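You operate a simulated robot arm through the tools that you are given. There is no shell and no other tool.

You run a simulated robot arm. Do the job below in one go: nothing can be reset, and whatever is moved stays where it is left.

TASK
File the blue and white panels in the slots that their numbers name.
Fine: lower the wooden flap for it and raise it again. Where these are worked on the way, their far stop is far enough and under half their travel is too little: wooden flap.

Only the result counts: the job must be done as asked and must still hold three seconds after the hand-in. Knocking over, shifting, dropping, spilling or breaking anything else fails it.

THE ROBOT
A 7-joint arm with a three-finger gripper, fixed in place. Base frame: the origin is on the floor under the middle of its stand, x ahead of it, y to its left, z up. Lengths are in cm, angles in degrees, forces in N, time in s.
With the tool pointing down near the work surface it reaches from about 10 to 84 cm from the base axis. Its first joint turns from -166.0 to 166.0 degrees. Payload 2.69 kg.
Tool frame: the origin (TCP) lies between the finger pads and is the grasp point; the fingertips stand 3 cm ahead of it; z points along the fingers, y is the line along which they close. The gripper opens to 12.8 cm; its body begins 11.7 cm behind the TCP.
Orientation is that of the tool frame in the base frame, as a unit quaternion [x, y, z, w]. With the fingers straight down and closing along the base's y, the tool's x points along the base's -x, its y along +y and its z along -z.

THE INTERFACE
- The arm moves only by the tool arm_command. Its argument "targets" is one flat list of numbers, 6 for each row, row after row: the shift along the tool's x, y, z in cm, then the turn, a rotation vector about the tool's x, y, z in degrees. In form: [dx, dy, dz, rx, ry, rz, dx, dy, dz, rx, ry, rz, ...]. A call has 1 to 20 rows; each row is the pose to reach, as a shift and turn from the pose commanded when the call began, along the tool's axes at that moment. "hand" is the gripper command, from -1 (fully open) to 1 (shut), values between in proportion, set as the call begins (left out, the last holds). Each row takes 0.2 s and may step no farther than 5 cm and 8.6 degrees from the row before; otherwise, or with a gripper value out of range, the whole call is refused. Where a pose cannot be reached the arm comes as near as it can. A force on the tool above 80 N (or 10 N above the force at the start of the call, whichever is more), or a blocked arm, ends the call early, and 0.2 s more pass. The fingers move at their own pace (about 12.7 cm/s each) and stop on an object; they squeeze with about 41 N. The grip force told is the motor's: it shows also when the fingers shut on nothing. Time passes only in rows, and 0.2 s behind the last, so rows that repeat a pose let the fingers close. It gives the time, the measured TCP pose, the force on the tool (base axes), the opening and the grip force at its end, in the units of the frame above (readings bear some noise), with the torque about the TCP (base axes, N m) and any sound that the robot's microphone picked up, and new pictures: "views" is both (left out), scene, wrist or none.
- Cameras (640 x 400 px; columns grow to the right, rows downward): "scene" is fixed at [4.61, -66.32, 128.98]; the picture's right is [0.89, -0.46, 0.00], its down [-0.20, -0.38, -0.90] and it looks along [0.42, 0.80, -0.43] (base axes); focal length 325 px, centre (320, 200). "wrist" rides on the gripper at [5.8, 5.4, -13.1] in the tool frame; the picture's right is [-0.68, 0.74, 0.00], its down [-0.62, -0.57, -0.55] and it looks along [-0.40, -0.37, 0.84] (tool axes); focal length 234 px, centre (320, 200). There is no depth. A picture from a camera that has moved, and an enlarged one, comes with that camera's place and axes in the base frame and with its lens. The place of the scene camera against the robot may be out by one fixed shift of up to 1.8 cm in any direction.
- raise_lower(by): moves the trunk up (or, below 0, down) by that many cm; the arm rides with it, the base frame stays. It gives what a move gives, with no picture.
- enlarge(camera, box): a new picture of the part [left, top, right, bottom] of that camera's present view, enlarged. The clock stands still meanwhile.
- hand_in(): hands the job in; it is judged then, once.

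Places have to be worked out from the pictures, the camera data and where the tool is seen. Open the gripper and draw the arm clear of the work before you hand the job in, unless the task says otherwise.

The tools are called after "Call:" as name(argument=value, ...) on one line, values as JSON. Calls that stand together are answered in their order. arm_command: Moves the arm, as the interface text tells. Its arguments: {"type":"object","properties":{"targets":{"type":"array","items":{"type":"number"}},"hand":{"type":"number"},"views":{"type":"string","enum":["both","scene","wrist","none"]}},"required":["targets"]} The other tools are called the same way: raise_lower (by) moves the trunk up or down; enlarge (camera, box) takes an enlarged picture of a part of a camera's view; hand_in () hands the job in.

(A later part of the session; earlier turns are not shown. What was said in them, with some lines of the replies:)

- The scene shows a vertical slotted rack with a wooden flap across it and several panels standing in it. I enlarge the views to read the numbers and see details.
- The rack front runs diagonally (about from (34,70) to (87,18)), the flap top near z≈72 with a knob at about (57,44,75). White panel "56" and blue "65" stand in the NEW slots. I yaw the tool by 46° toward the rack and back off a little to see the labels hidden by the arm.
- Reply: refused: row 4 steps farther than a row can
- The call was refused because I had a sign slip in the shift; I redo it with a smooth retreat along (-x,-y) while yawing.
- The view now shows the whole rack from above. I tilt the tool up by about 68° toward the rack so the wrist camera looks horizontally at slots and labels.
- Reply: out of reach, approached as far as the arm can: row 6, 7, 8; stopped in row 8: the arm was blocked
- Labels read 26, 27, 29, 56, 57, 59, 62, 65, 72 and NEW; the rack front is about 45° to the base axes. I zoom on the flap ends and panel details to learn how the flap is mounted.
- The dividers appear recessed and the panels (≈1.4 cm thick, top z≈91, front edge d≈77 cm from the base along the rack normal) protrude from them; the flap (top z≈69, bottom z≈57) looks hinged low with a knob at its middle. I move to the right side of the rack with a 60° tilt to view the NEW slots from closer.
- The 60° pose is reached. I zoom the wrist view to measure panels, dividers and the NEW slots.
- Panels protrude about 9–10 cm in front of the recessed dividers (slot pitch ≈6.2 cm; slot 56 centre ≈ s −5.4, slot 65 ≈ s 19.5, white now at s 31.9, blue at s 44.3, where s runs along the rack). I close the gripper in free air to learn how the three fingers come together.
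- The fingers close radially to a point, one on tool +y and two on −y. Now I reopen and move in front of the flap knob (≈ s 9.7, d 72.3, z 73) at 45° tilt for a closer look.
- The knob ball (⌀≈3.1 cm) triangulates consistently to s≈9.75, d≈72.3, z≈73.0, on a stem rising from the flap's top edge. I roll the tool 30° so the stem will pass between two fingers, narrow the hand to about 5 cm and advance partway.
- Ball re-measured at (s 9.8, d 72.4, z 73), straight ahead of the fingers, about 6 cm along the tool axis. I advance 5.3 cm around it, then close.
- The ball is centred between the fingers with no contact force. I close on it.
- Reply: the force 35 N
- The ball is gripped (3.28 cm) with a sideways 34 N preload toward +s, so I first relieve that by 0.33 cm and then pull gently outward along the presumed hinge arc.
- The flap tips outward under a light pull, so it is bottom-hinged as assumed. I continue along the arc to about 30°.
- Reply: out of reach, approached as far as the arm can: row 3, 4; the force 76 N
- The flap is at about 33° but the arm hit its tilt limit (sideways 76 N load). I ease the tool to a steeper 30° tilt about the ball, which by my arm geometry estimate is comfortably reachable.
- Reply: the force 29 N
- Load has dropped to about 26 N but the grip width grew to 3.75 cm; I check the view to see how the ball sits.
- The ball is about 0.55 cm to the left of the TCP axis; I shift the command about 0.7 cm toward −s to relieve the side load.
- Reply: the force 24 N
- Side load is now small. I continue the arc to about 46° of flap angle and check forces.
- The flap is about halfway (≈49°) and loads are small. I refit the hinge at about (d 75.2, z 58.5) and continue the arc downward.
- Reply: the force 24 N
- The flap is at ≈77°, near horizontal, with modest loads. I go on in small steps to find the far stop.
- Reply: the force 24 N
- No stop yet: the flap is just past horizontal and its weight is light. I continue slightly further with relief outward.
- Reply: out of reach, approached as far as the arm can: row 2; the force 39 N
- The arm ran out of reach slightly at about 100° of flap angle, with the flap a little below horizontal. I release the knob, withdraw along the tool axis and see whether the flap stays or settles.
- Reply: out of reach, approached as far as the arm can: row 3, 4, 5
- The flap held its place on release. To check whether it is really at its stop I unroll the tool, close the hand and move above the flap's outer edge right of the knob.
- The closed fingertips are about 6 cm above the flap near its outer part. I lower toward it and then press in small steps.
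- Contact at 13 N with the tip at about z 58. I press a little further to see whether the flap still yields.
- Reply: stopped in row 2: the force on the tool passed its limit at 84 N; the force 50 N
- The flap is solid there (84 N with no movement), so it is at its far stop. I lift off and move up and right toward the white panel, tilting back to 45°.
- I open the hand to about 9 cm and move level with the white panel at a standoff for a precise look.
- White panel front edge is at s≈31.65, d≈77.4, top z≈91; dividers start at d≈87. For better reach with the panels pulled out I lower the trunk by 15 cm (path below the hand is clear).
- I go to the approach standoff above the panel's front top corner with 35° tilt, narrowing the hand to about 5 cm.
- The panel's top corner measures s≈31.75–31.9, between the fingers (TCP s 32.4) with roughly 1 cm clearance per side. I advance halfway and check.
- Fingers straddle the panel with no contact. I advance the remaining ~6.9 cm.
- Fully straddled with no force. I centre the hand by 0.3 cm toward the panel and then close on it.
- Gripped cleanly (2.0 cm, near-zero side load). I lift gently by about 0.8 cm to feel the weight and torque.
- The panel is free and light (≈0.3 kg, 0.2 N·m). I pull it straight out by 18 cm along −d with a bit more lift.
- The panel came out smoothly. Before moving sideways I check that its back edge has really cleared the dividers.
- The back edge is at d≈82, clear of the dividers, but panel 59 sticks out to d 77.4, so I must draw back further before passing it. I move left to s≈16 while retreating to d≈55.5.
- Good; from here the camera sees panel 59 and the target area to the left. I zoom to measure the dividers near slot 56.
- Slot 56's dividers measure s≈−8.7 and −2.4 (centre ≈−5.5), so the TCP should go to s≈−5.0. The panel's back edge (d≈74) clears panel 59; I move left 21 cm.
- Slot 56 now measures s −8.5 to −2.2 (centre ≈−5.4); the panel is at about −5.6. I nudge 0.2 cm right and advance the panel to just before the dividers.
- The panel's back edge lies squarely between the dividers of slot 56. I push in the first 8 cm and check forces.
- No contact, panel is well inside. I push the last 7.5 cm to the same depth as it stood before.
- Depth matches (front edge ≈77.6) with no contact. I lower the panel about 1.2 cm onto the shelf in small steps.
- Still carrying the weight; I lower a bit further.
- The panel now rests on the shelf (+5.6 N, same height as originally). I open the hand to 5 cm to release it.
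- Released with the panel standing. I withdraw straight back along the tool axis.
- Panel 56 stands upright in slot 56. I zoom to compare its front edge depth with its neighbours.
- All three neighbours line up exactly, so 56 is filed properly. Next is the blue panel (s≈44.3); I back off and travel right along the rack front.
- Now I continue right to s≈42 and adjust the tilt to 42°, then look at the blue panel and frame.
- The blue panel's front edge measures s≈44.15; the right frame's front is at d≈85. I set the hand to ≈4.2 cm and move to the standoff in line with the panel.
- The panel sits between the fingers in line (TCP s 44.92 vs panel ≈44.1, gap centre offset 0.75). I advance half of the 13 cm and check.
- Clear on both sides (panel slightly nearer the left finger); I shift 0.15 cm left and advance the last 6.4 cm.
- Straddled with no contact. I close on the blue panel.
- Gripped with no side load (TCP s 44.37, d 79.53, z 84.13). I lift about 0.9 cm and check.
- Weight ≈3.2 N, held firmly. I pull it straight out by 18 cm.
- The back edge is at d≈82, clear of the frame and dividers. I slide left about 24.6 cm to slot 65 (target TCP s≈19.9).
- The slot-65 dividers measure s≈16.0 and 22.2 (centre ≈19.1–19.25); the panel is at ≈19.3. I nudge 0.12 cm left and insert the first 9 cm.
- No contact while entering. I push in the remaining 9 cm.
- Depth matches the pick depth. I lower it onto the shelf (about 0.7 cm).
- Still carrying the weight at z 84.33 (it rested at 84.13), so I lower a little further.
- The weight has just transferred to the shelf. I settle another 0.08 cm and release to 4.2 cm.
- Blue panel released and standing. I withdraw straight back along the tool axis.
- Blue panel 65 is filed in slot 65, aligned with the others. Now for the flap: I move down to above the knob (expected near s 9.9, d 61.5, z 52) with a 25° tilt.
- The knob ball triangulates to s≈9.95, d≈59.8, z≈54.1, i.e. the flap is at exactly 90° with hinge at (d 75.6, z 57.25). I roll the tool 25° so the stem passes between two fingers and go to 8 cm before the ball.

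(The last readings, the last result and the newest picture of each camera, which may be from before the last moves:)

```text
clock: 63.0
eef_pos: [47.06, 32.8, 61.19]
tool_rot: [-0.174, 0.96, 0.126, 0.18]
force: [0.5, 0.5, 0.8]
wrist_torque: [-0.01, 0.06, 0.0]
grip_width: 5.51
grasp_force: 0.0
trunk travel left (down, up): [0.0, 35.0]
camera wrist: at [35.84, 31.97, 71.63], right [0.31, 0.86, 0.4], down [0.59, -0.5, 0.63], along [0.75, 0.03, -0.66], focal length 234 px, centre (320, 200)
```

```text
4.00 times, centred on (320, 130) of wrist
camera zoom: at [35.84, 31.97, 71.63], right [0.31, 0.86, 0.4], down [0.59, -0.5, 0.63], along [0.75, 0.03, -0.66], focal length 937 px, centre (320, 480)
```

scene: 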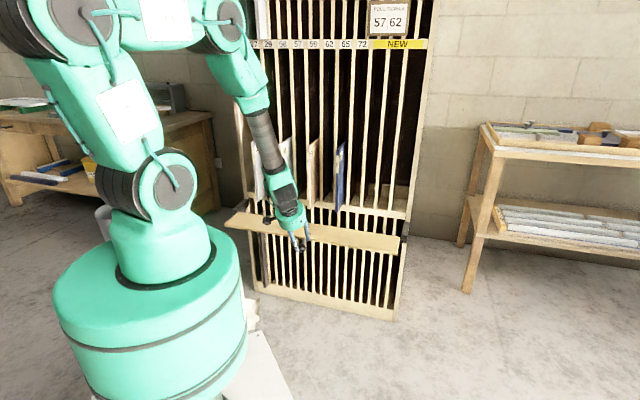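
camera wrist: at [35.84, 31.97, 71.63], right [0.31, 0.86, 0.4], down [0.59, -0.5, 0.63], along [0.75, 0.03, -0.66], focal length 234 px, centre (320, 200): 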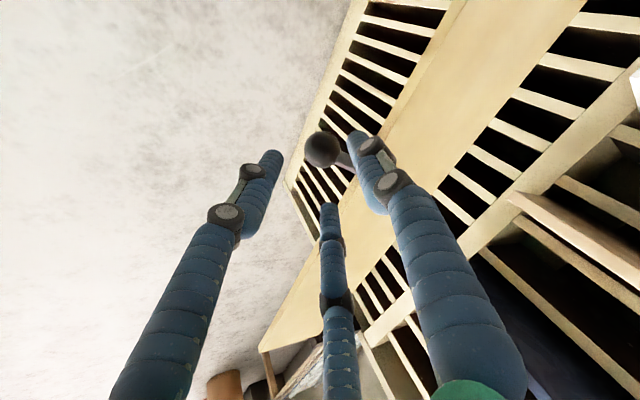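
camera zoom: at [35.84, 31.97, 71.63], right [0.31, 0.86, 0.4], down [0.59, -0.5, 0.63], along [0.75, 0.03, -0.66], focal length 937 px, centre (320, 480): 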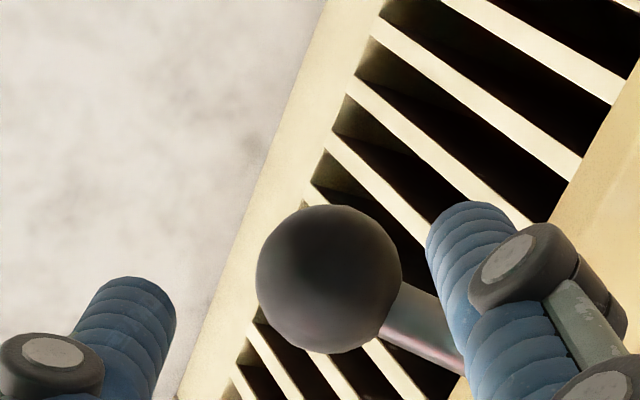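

Ball refined to (s 9.9, d 59.5, z 54.85), 7.0 cm straight ahead on the tool axis. I advance 6.8 cm around it.

Call:
arm_command(targets=[0.03, 0.07, 2.2, 0, 0, 0, 0.06, 0.136, 4.5, 0, 0, 0, 0.063, 0.136, 6.8, 0, 0, 0], views="wrist")

Call:
enlarge(camera="scene", box=[260, 200, 356, 260])

```text
clock: 63.8
eef_pos: [48.87, 35.0, 54.99]
tool_rot: [-0.168, 0.961, 0.125, 0.18]
force: [0.2, -0.5, 0.5]
wrist_torque: [-0.01, -0.01, 0.0]
grip_width: 5.49
grasp_force: 0.1
trunk travel left (down, up): [0.0, 35.0]
camera wrist: at [37.75, 34.21, 65.46], right [0.32, 0.86, 0.4], down [0.58, -0.51, 0.63], along [0.75, 0.03, -0.67], focal length 234 px, centre (320, 200)
```

wrist: 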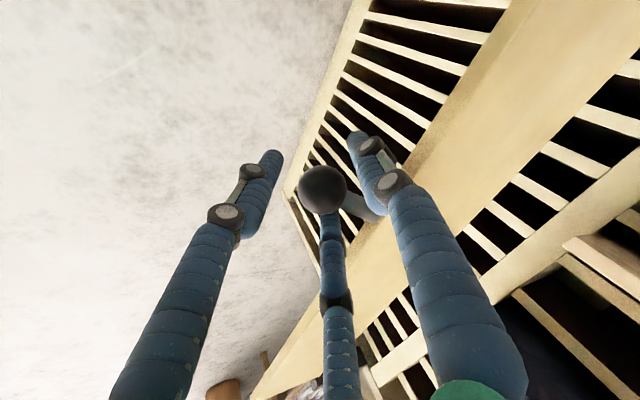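

```text
6.67 times, centred on (308, 230) of scene
camera zoom: at [4.61, -66.32, 128.98], right [0.89, -0.46, 0.0], down [-0.2, -0.38, -0.9], along [0.42, 0.8, -0.43], focal length 2170 px, centre (400, 0)
```

zoom: 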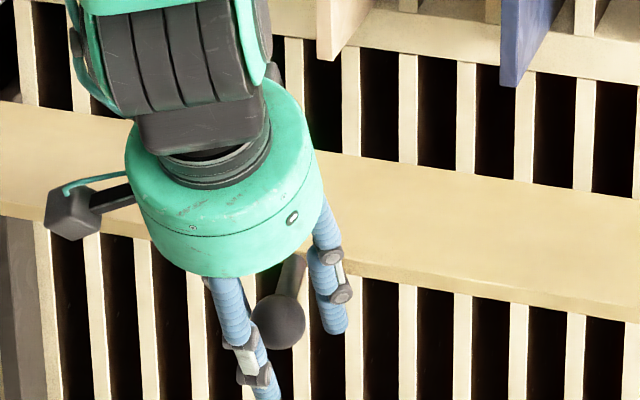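

The ball sits right at the TCP between the fingers, no contact force. I close on it.

Call:
arm_command(targets=[0, 0, 0, 0, 0, 0, 0, 0, 0, 0, 0, 0, 0, 0, 0, 0, 0, 0], hand=1, views="wrist")

```text
clock: 64.6
eef_pos: [49.12, 34.99, 55.06]
tool_rot: [-0.169, 0.961, 0.126, 0.181]
force: [38.7, -15.5, 0.7]
wrist_torque: [-0.22, -0.36, -0.19]
grip_width: 3.2
grasp_force: 44.9
trunk travel left (down, up): [0.0, 35.0]
camera wrist: at [37.99, 34.27, 65.55], right [0.32, 0.86, 0.4], down [0.58, -0.51, 0.63], along [0.75, 0.03, -0.66], focal length 234 px, centre (320, 200)
```

wrist: 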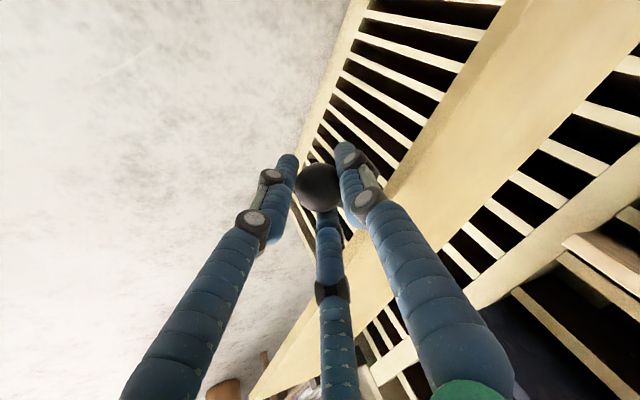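

Gripped with some sideways preload (38 N); I relieve it by shifting +0.35 cm in s, then begin lifting the flap along its arc.

Call:
arm_command(targets=[-0.271, -0.26, 0.063, 0, 0, 0, -0.271, -0.26, 0.063, 0, 0, 0, -0.49, -0.16, -0.58, 0, 0, 0, -0.706, -0.057, -1.224, 0, 0, 0, -1.02, 0.09, -2.0, 0, 0, 0, -1.333, 0.236, -2.777, 0, 0, 0], views="none")

Call:
enlarge(camera="scene", box=[228, 150, 420, 270])

```text
clock: 66.0
eef_pos: [48.94, 34.84, 58.18]
tool_rot: [-0.171, 0.961, 0.126, 0.18]
force: [-25.5, 48.8, -4.5]
wrist_torque: [0.23, 0.61, 0.29]
grip_width: 3.28
grasp_force: 45.4
trunk travel left (down, up): [0.0, 35.0]
```

```text
3.33 times, centred on (324, 210) of scene
camera zoom: at [4.61, -66.32, 128.98], right [0.89, -0.46, 0.0], down [-0.2, -0.38, -0.9], along [0.42, 0.8, -0.43], focal length 1085 px, centre (307, 167)
```

zoom: 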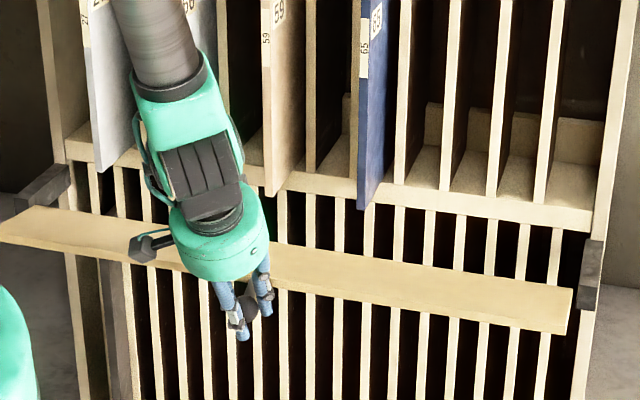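

The flap is rising. I relieve the lateral overshoot slightly and continue the arc to about half.

Call:
arm_command(targets=[0.0, 0.24, 0.03, 0, 0, 0, -0.55, 0.5, -0.95, 0, 0, 0, -1.125, 0.745, -1.915, 0, 0, 0, -1.77, 1.05, -2.8, 0, 0, 0, -2.413, 1.346, -3.657, 0, 0, 0, -3.15, 1.69, -4.42, 0, 0, 0, -3.9, 2.039, -5.186, 0, 0, 0], views="none")

```text
clock: 67.6
eef_pos: [50.41, 36.22, 64.92]
tool_rot: [-0.17, 0.96, 0.127, 0.182]
force: [-15.8, -14.9, 5.1]
wrist_torque: [-0.43, 0.43, -0.04]
grip_width: 3.22
grasp_force: 44.5
trunk travel left (down, up): [0.0, 35.0]
```

Loads are small (mostly 22 N radial). I continue the arc with a slightly larger radius up to about 30° from closed.

Call:
arm_command(targets=[-0.6, 0.28, -0.72, 0, 0, 0, -1.235, 0.576, -1.383, 0, 0, 0, -2.15, 1.0, -1.92, 0, 0, 0, -3.059, 1.426, -2.408, 0, 0, 0, -4.03, 1.88, -2.8, 0, 0, 0, -5.003, 2.333, -3.15, 0, 0, 0], views="none")

Call:
enlarge(camera="scene", box=[228, 150, 420, 270])

```text
clock: 69.0
eef_pos: [52.61, 38.55, 69.91]
tool_rot: [-0.17, 0.961, 0.125, 0.18]
force: [-5.9, -13.2, 2.8]
wrist_torque: [-0.75, 0.65, 0.07]
grip_width: 3.2
grasp_force: 44.5
trunk travel left (down, up): [0.0, 35.0]
```

```text
3.33 times, centred on (324, 210) of scene
camera zoom: at [4.61, -66.32, 128.98], right [0.89, -0.46, 0.0], down [-0.2, -0.38, -0.9], along [0.42, 0.8, -0.43], focal length 1085 px, centre (307, 167)
```

zoom: 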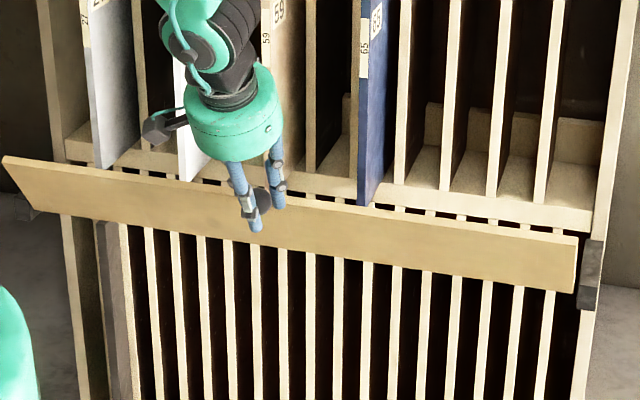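

The flap is at about 30° from closed and loads stay low. I carry on to about 7° from closed.

Call:
arm_command(targets=[-0.77, 0.36, -0.18, 0, 0, 0, -1.533, 0.715, -0.314, 0, 0, 0, -2.3, 1.07, -0.42, 0, 0, 0, -3.073, 1.433, -0.502, 0, 0, 0, -3.85, 1.8, -0.52, 0, 0, 0, -4.626, 2.157, -0.509, 0, 0, 0, -5.4, 2.52, -0.43, 0, 0, 0, -6.163, 2.874, -0.335, 0, 0, 0], views="wrist")

Call:
enlarge(camera="scene", box=[228, 150, 420, 270])

```text
clock: 70.8
eef_pos: [57.13, 42.96, 73.22]
tool_rot: [-0.17, 0.96, 0.127, 0.18]
force: [0.4, -1.8, 0.4]
wrist_torque: [-0.25, 0.4, 0.07]
grip_width: 3.22
grasp_force: 45.1
trunk travel left (down, up): [0.0, 35.0]
camera wrist: at [45.9, 42.16, 83.6], right [0.32, 0.86, 0.4], down [0.58, -0.51, 0.63], along [0.75, 0.03, -0.66], focal length 234 px, centre (320, 200)
```

wrist: 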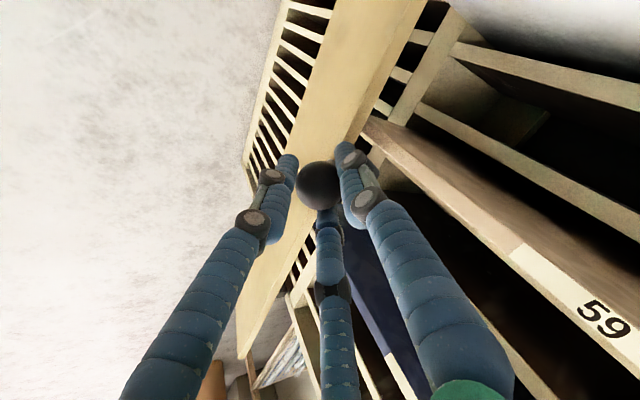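

```text
3.33 times, centred on (324, 210) of scene
camera zoom: at [4.61, -66.32, 128.98], right [0.89, -0.46, 0.0], down [-0.2, -0.38, -0.9], along [0.42, 0.8, -0.43], focal length 1085 px, centre (307, 167)
```

zoom: 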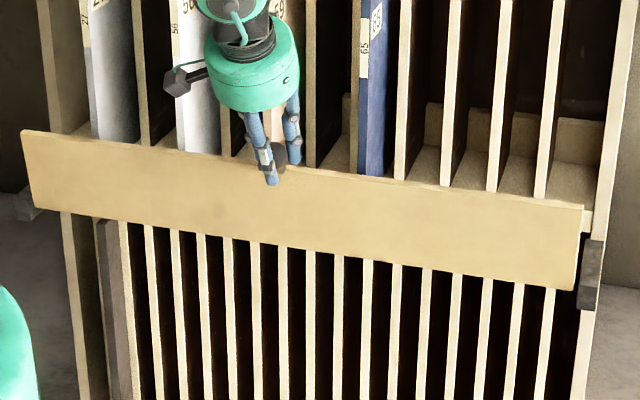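

Almost closed with zero load. I push the last 1.7 cm to its upright stop, watching the force.

Call:
arm_command(targets=[-0.714, 0.333, 0.202, 0, 0, 0, -1.226, 0.572, 0.411, 0, 0, 0, -1.473, 0.687, 0.538, 0, 0, 0], views="none")

Call:
enlarge(camera="scene", box=[220, 120, 440, 257])

```text
clock: 71.6
eef_pos: [58.12, 44.11, 73.49]
tool_rot: [-0.17, 0.96, 0.126, 0.181]
force: [-2.3, -6.3, 16.4]
wrist_torque: [-0.43, 0.46, -0.04]
grip_width: 3.21
grasp_force: 45.7
trunk travel left (down, up): [0.0, 35.0]
```

```text
2.91 times, centred on (330, 188) of scene
camera zoom: at [4.61, -66.32, 128.98], right [0.89, -0.46, 0.0], down [-0.2, -0.38, -0.9], along [0.42, 0.8, -0.43], focal length 947 px, centre (291, 234)
```

zoom: 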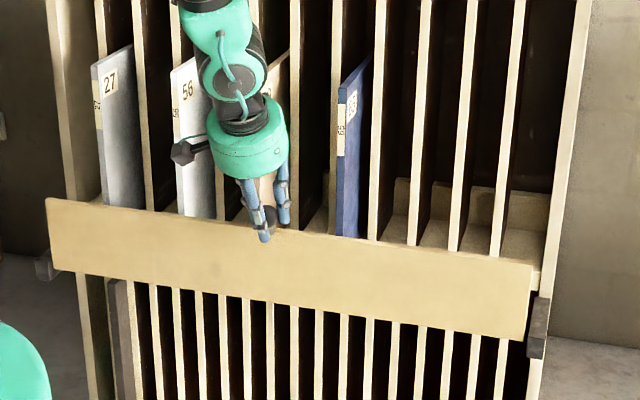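

The flap's corners match the original closed picture. I press another 0.3 cm to make sure it is seated against its stop.

Call:
arm_command(targets=[-0.189, 0.088, 0.263, 0, 0, 0, -0.189, 0.088, 0.263, 0, 0, 0], views="none")

```text
clock: 72.2
eef_pos: [58.39, 44.11, 73.42]
tool_rot: [-0.17, 0.96, 0.127, 0.182]
force: [-8.5, -12.5, 31.0]
wrist_torque: [0.0, 0.02, -0.01]
grip_width: 3.24
grasp_force: 44.3
trunk travel left (down, up): [0.0, 35.0]
```

It is at the upright stop (firm reaction). I relieve the vertical preload, open the fingers to 5.5 cm, and check the flap stays.

Call:
arm_command(targets=[-0.096, 0.045, -0.2265, 0, 0, 0, -0.096, 0.045, -0.2265, 0, 0, 0], views="none")

Call:
arm_command(targets=[0, 0, 0, 0, 0, 0, 0, 0, 0, 0, 0, 0], hand=0.16, views="wrist")

Call:
enlarge(camera="scene", box=[260, 150, 356, 210])

```text
clock: 72.8
eef_pos: [58.31, 44.3, 73.41]
tool_rot: [-0.169, 0.961, 0.126, 0.18]
force: [3.1, -3.1, 5.9]
wrist_torque: [0.22, -0.52, -0.08]
grip_width: 3.22
grasp_force: 44.5
trunk travel left (down, up): [0.0, 35.0]
```

```text
clock: 73.4
eef_pos: [58.38, 44.19, 73.37]
tool_rot: [-0.17, 0.961, 0.125, 0.179]
force: [1.1, 0.1, -0.3]
wrist_torque: [0.01, 0.02, 0.0]
grip_width: 5.42
grasp_force: 0.0
trunk travel left (down, up): [0.0, 35.0]
camera wrist: at [47.23, 43.51, 83.86], right [0.32, 0.86, 0.4], down [0.58, -0.51, 0.63], along [0.75, 0.03, -0.67], focal length 234 px, centre (320, 200)
```

wrist: 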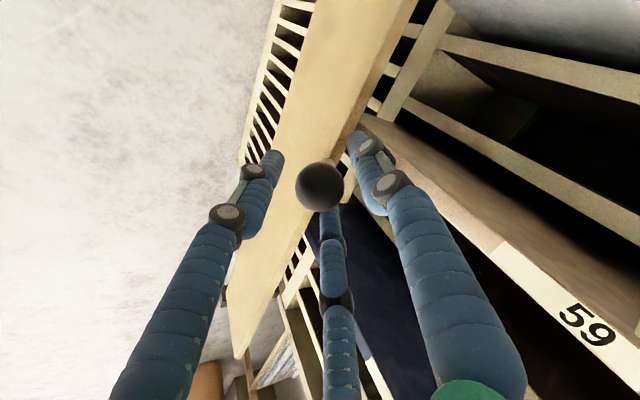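

```text
6.67 times, centred on (308, 180) of scene
camera zoom: at [4.61, -66.32, 128.98], right [0.89, -0.46, 0.0], down [-0.2, -0.38, -0.9], along [0.42, 0.8, -0.43], focal length 2170 px, centre (400, 333)
```

zoom: 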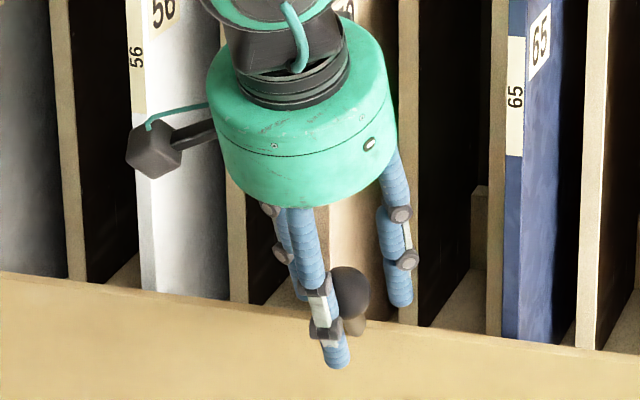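

Released cleanly with the flap upright. I withdraw along the tool axis and back away from the rack.

Call:
arm_command(targets=[0, 0, -2, 0, 0, 0, 0, 0, -5, 0, 0, 0, 0, 0, -8.5, 0, 0, 0, 0, 0, -12, 0, 0, 0], views="both")

Call:
enlarge(camera="scene", box=[220, 120, 440, 257])

```text
clock: 74.4
eef_pos: [54.81, 40.65, 84.24]
tool_rot: [-0.17, 0.961, 0.125, 0.179]
force: [0.2, -0.1, -0.9]
wrist_torque: [-0.03, 0.03, 0.03]
grip_width: 5.38
grasp_force: 0.1
trunk travel left (down, up): [0.0, 35.0]
camera wrist: at [43.61, 39.94, 94.7], right [0.32, 0.86, 0.4], down [0.58, -0.51, 0.63], along [0.75, 0.03, -0.67], focal length 234 px, centre (320, 200)
```

scene: 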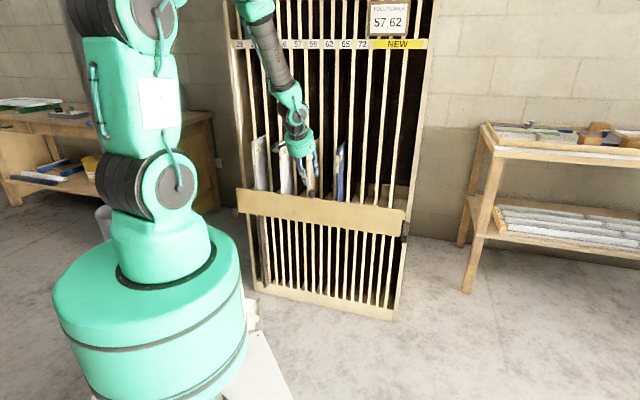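
wrist: 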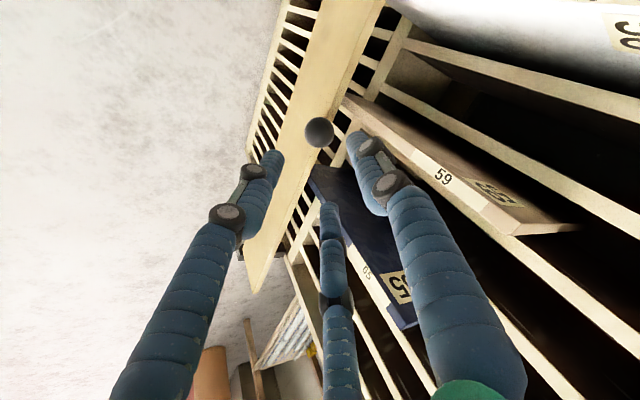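

```text
2.91 times, centred on (330, 188) of scene
camera zoom: at [4.61, -66.32, 128.98], right [0.89, -0.46, 0.0], down [-0.2, -0.38, -0.9], along [0.42, 0.8, -0.43], focal length 947 px, centre (291, 234)
```

zoom: 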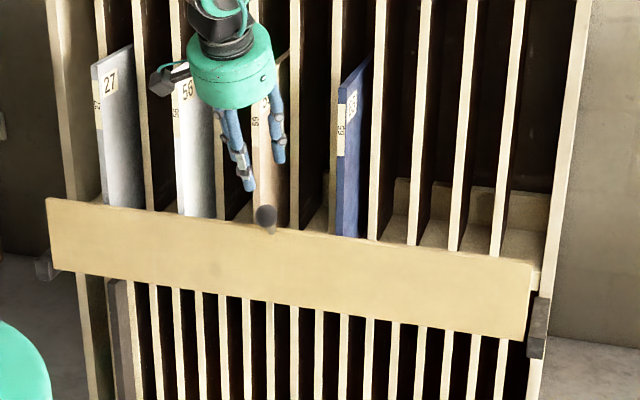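

The flap stays up exactly as in the first picture. I back the arm well clear and open the hand fully.

Call:
arm_command(targets=[1.23, -0.57, -3.72, 0, 0, 0, 2.45, -1.14, -7.44, 0, 0, 0, 3.68, -1.72, -11.16, 0, 0, 0, 4.9, -2.29, -14.88, 0, 0, 0, 6.13, -2.86, -18.6, 0, 0, 0], hand=-1, views="both")

Call:
enlarge(camera="scene", box=[220, 120, 440, 257])

Call:
enlarge(camera="scene", box=[220, 0, 440, 137])

```text
clock: 75.6
eef_pos: [44.74, 30.86, 98.29]
tool_rot: [-0.17, 0.961, 0.125, 0.18]
force: [0.8, 0.5, -0.5]
wrist_torque: [-0.03, 0.05, -0.02]
grip_width: 12.79
grasp_force: 0.1
trunk travel left (down, up): [0.0, 35.0]
camera wrist: at [33.67, 30.02, 108.72], right [0.32, 0.86, 0.4], down [0.58, -0.51, 0.63], along [0.74, 0.03, -0.67], focal length 234 px, centre (320, 200)
```

scene: 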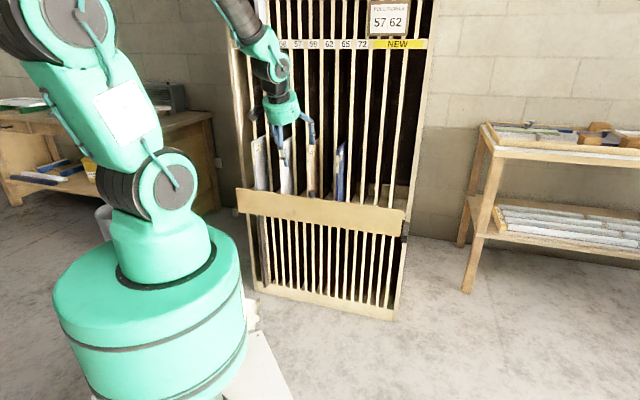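
wrist: 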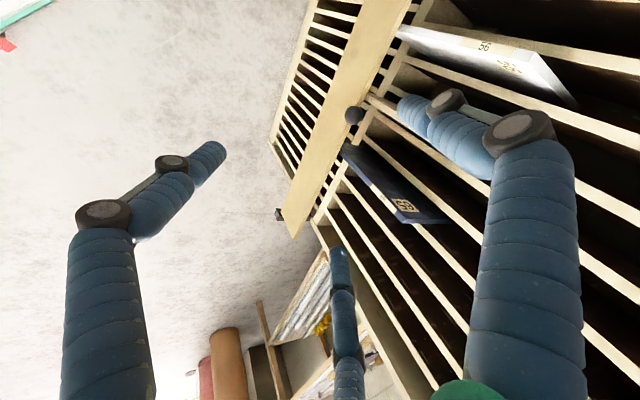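

```text
2.91 times, centred on (330, 188) of scene
camera zoom: at [4.61, -66.32, 128.98], right [0.89, -0.46, 0.0], down [-0.2, -0.38, -0.9], along [0.42, 0.8, -0.43], focal length 947 px, centre (291, 234)
```

zoom: 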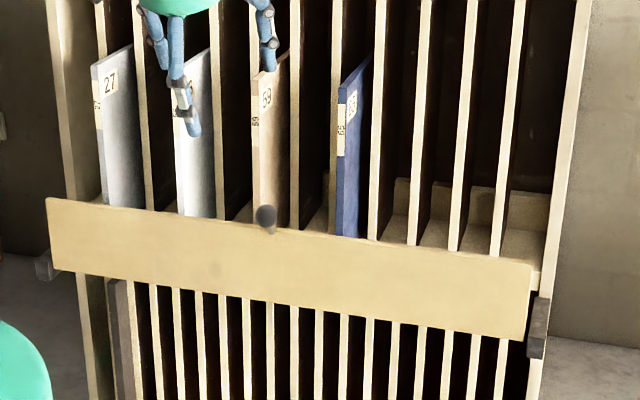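

```text
2.91 times, centred on (330, 68) of scene
camera zoom: at [4.61, -66.32, 128.98], right [0.89, -0.46, 0.0], down [-0.2, -0.38, -0.9], along [0.42, 0.8, -0.43], focal length 947 px, centre (291, 582)
```

zoom: 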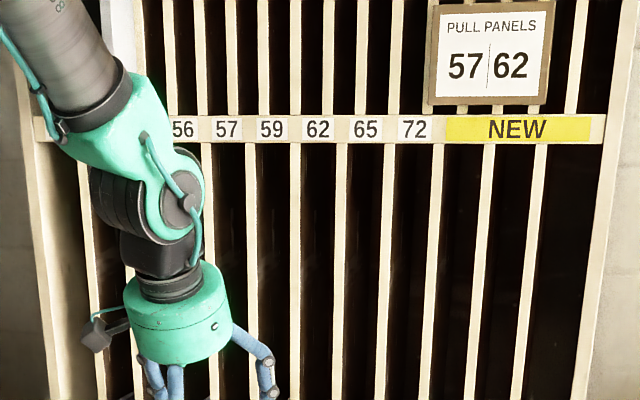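

Both panels stand in their named slots (56 and 65), the others are where they were, the flap is up against its stop, and the hand is open and clear. I hand the job in.

Call:
hand_in()

```text
The job is handed in.
```

I filed both panels and handed the job in; no result came back with the hand-in.

- **White panel (56):** it now stands upright in slot 56. Its front edge lines up with panels 27 and 59 on either side.
- **Blue panel (65):** it now stands upright in slot 65, lined up the same way.
- **Wooden flap:** I lowered it to its far stop, about 90°, and pressed on it to confirm it went no further. After filing, I raised it to its upright stop. It stayed put when released, and its corners match the first picture.
- **Everything else:** panels 27 and 59 look untouched, and nothing else was moved. The hand is open and clear of the rack; the trunk is still 15 cm lower than at the start.
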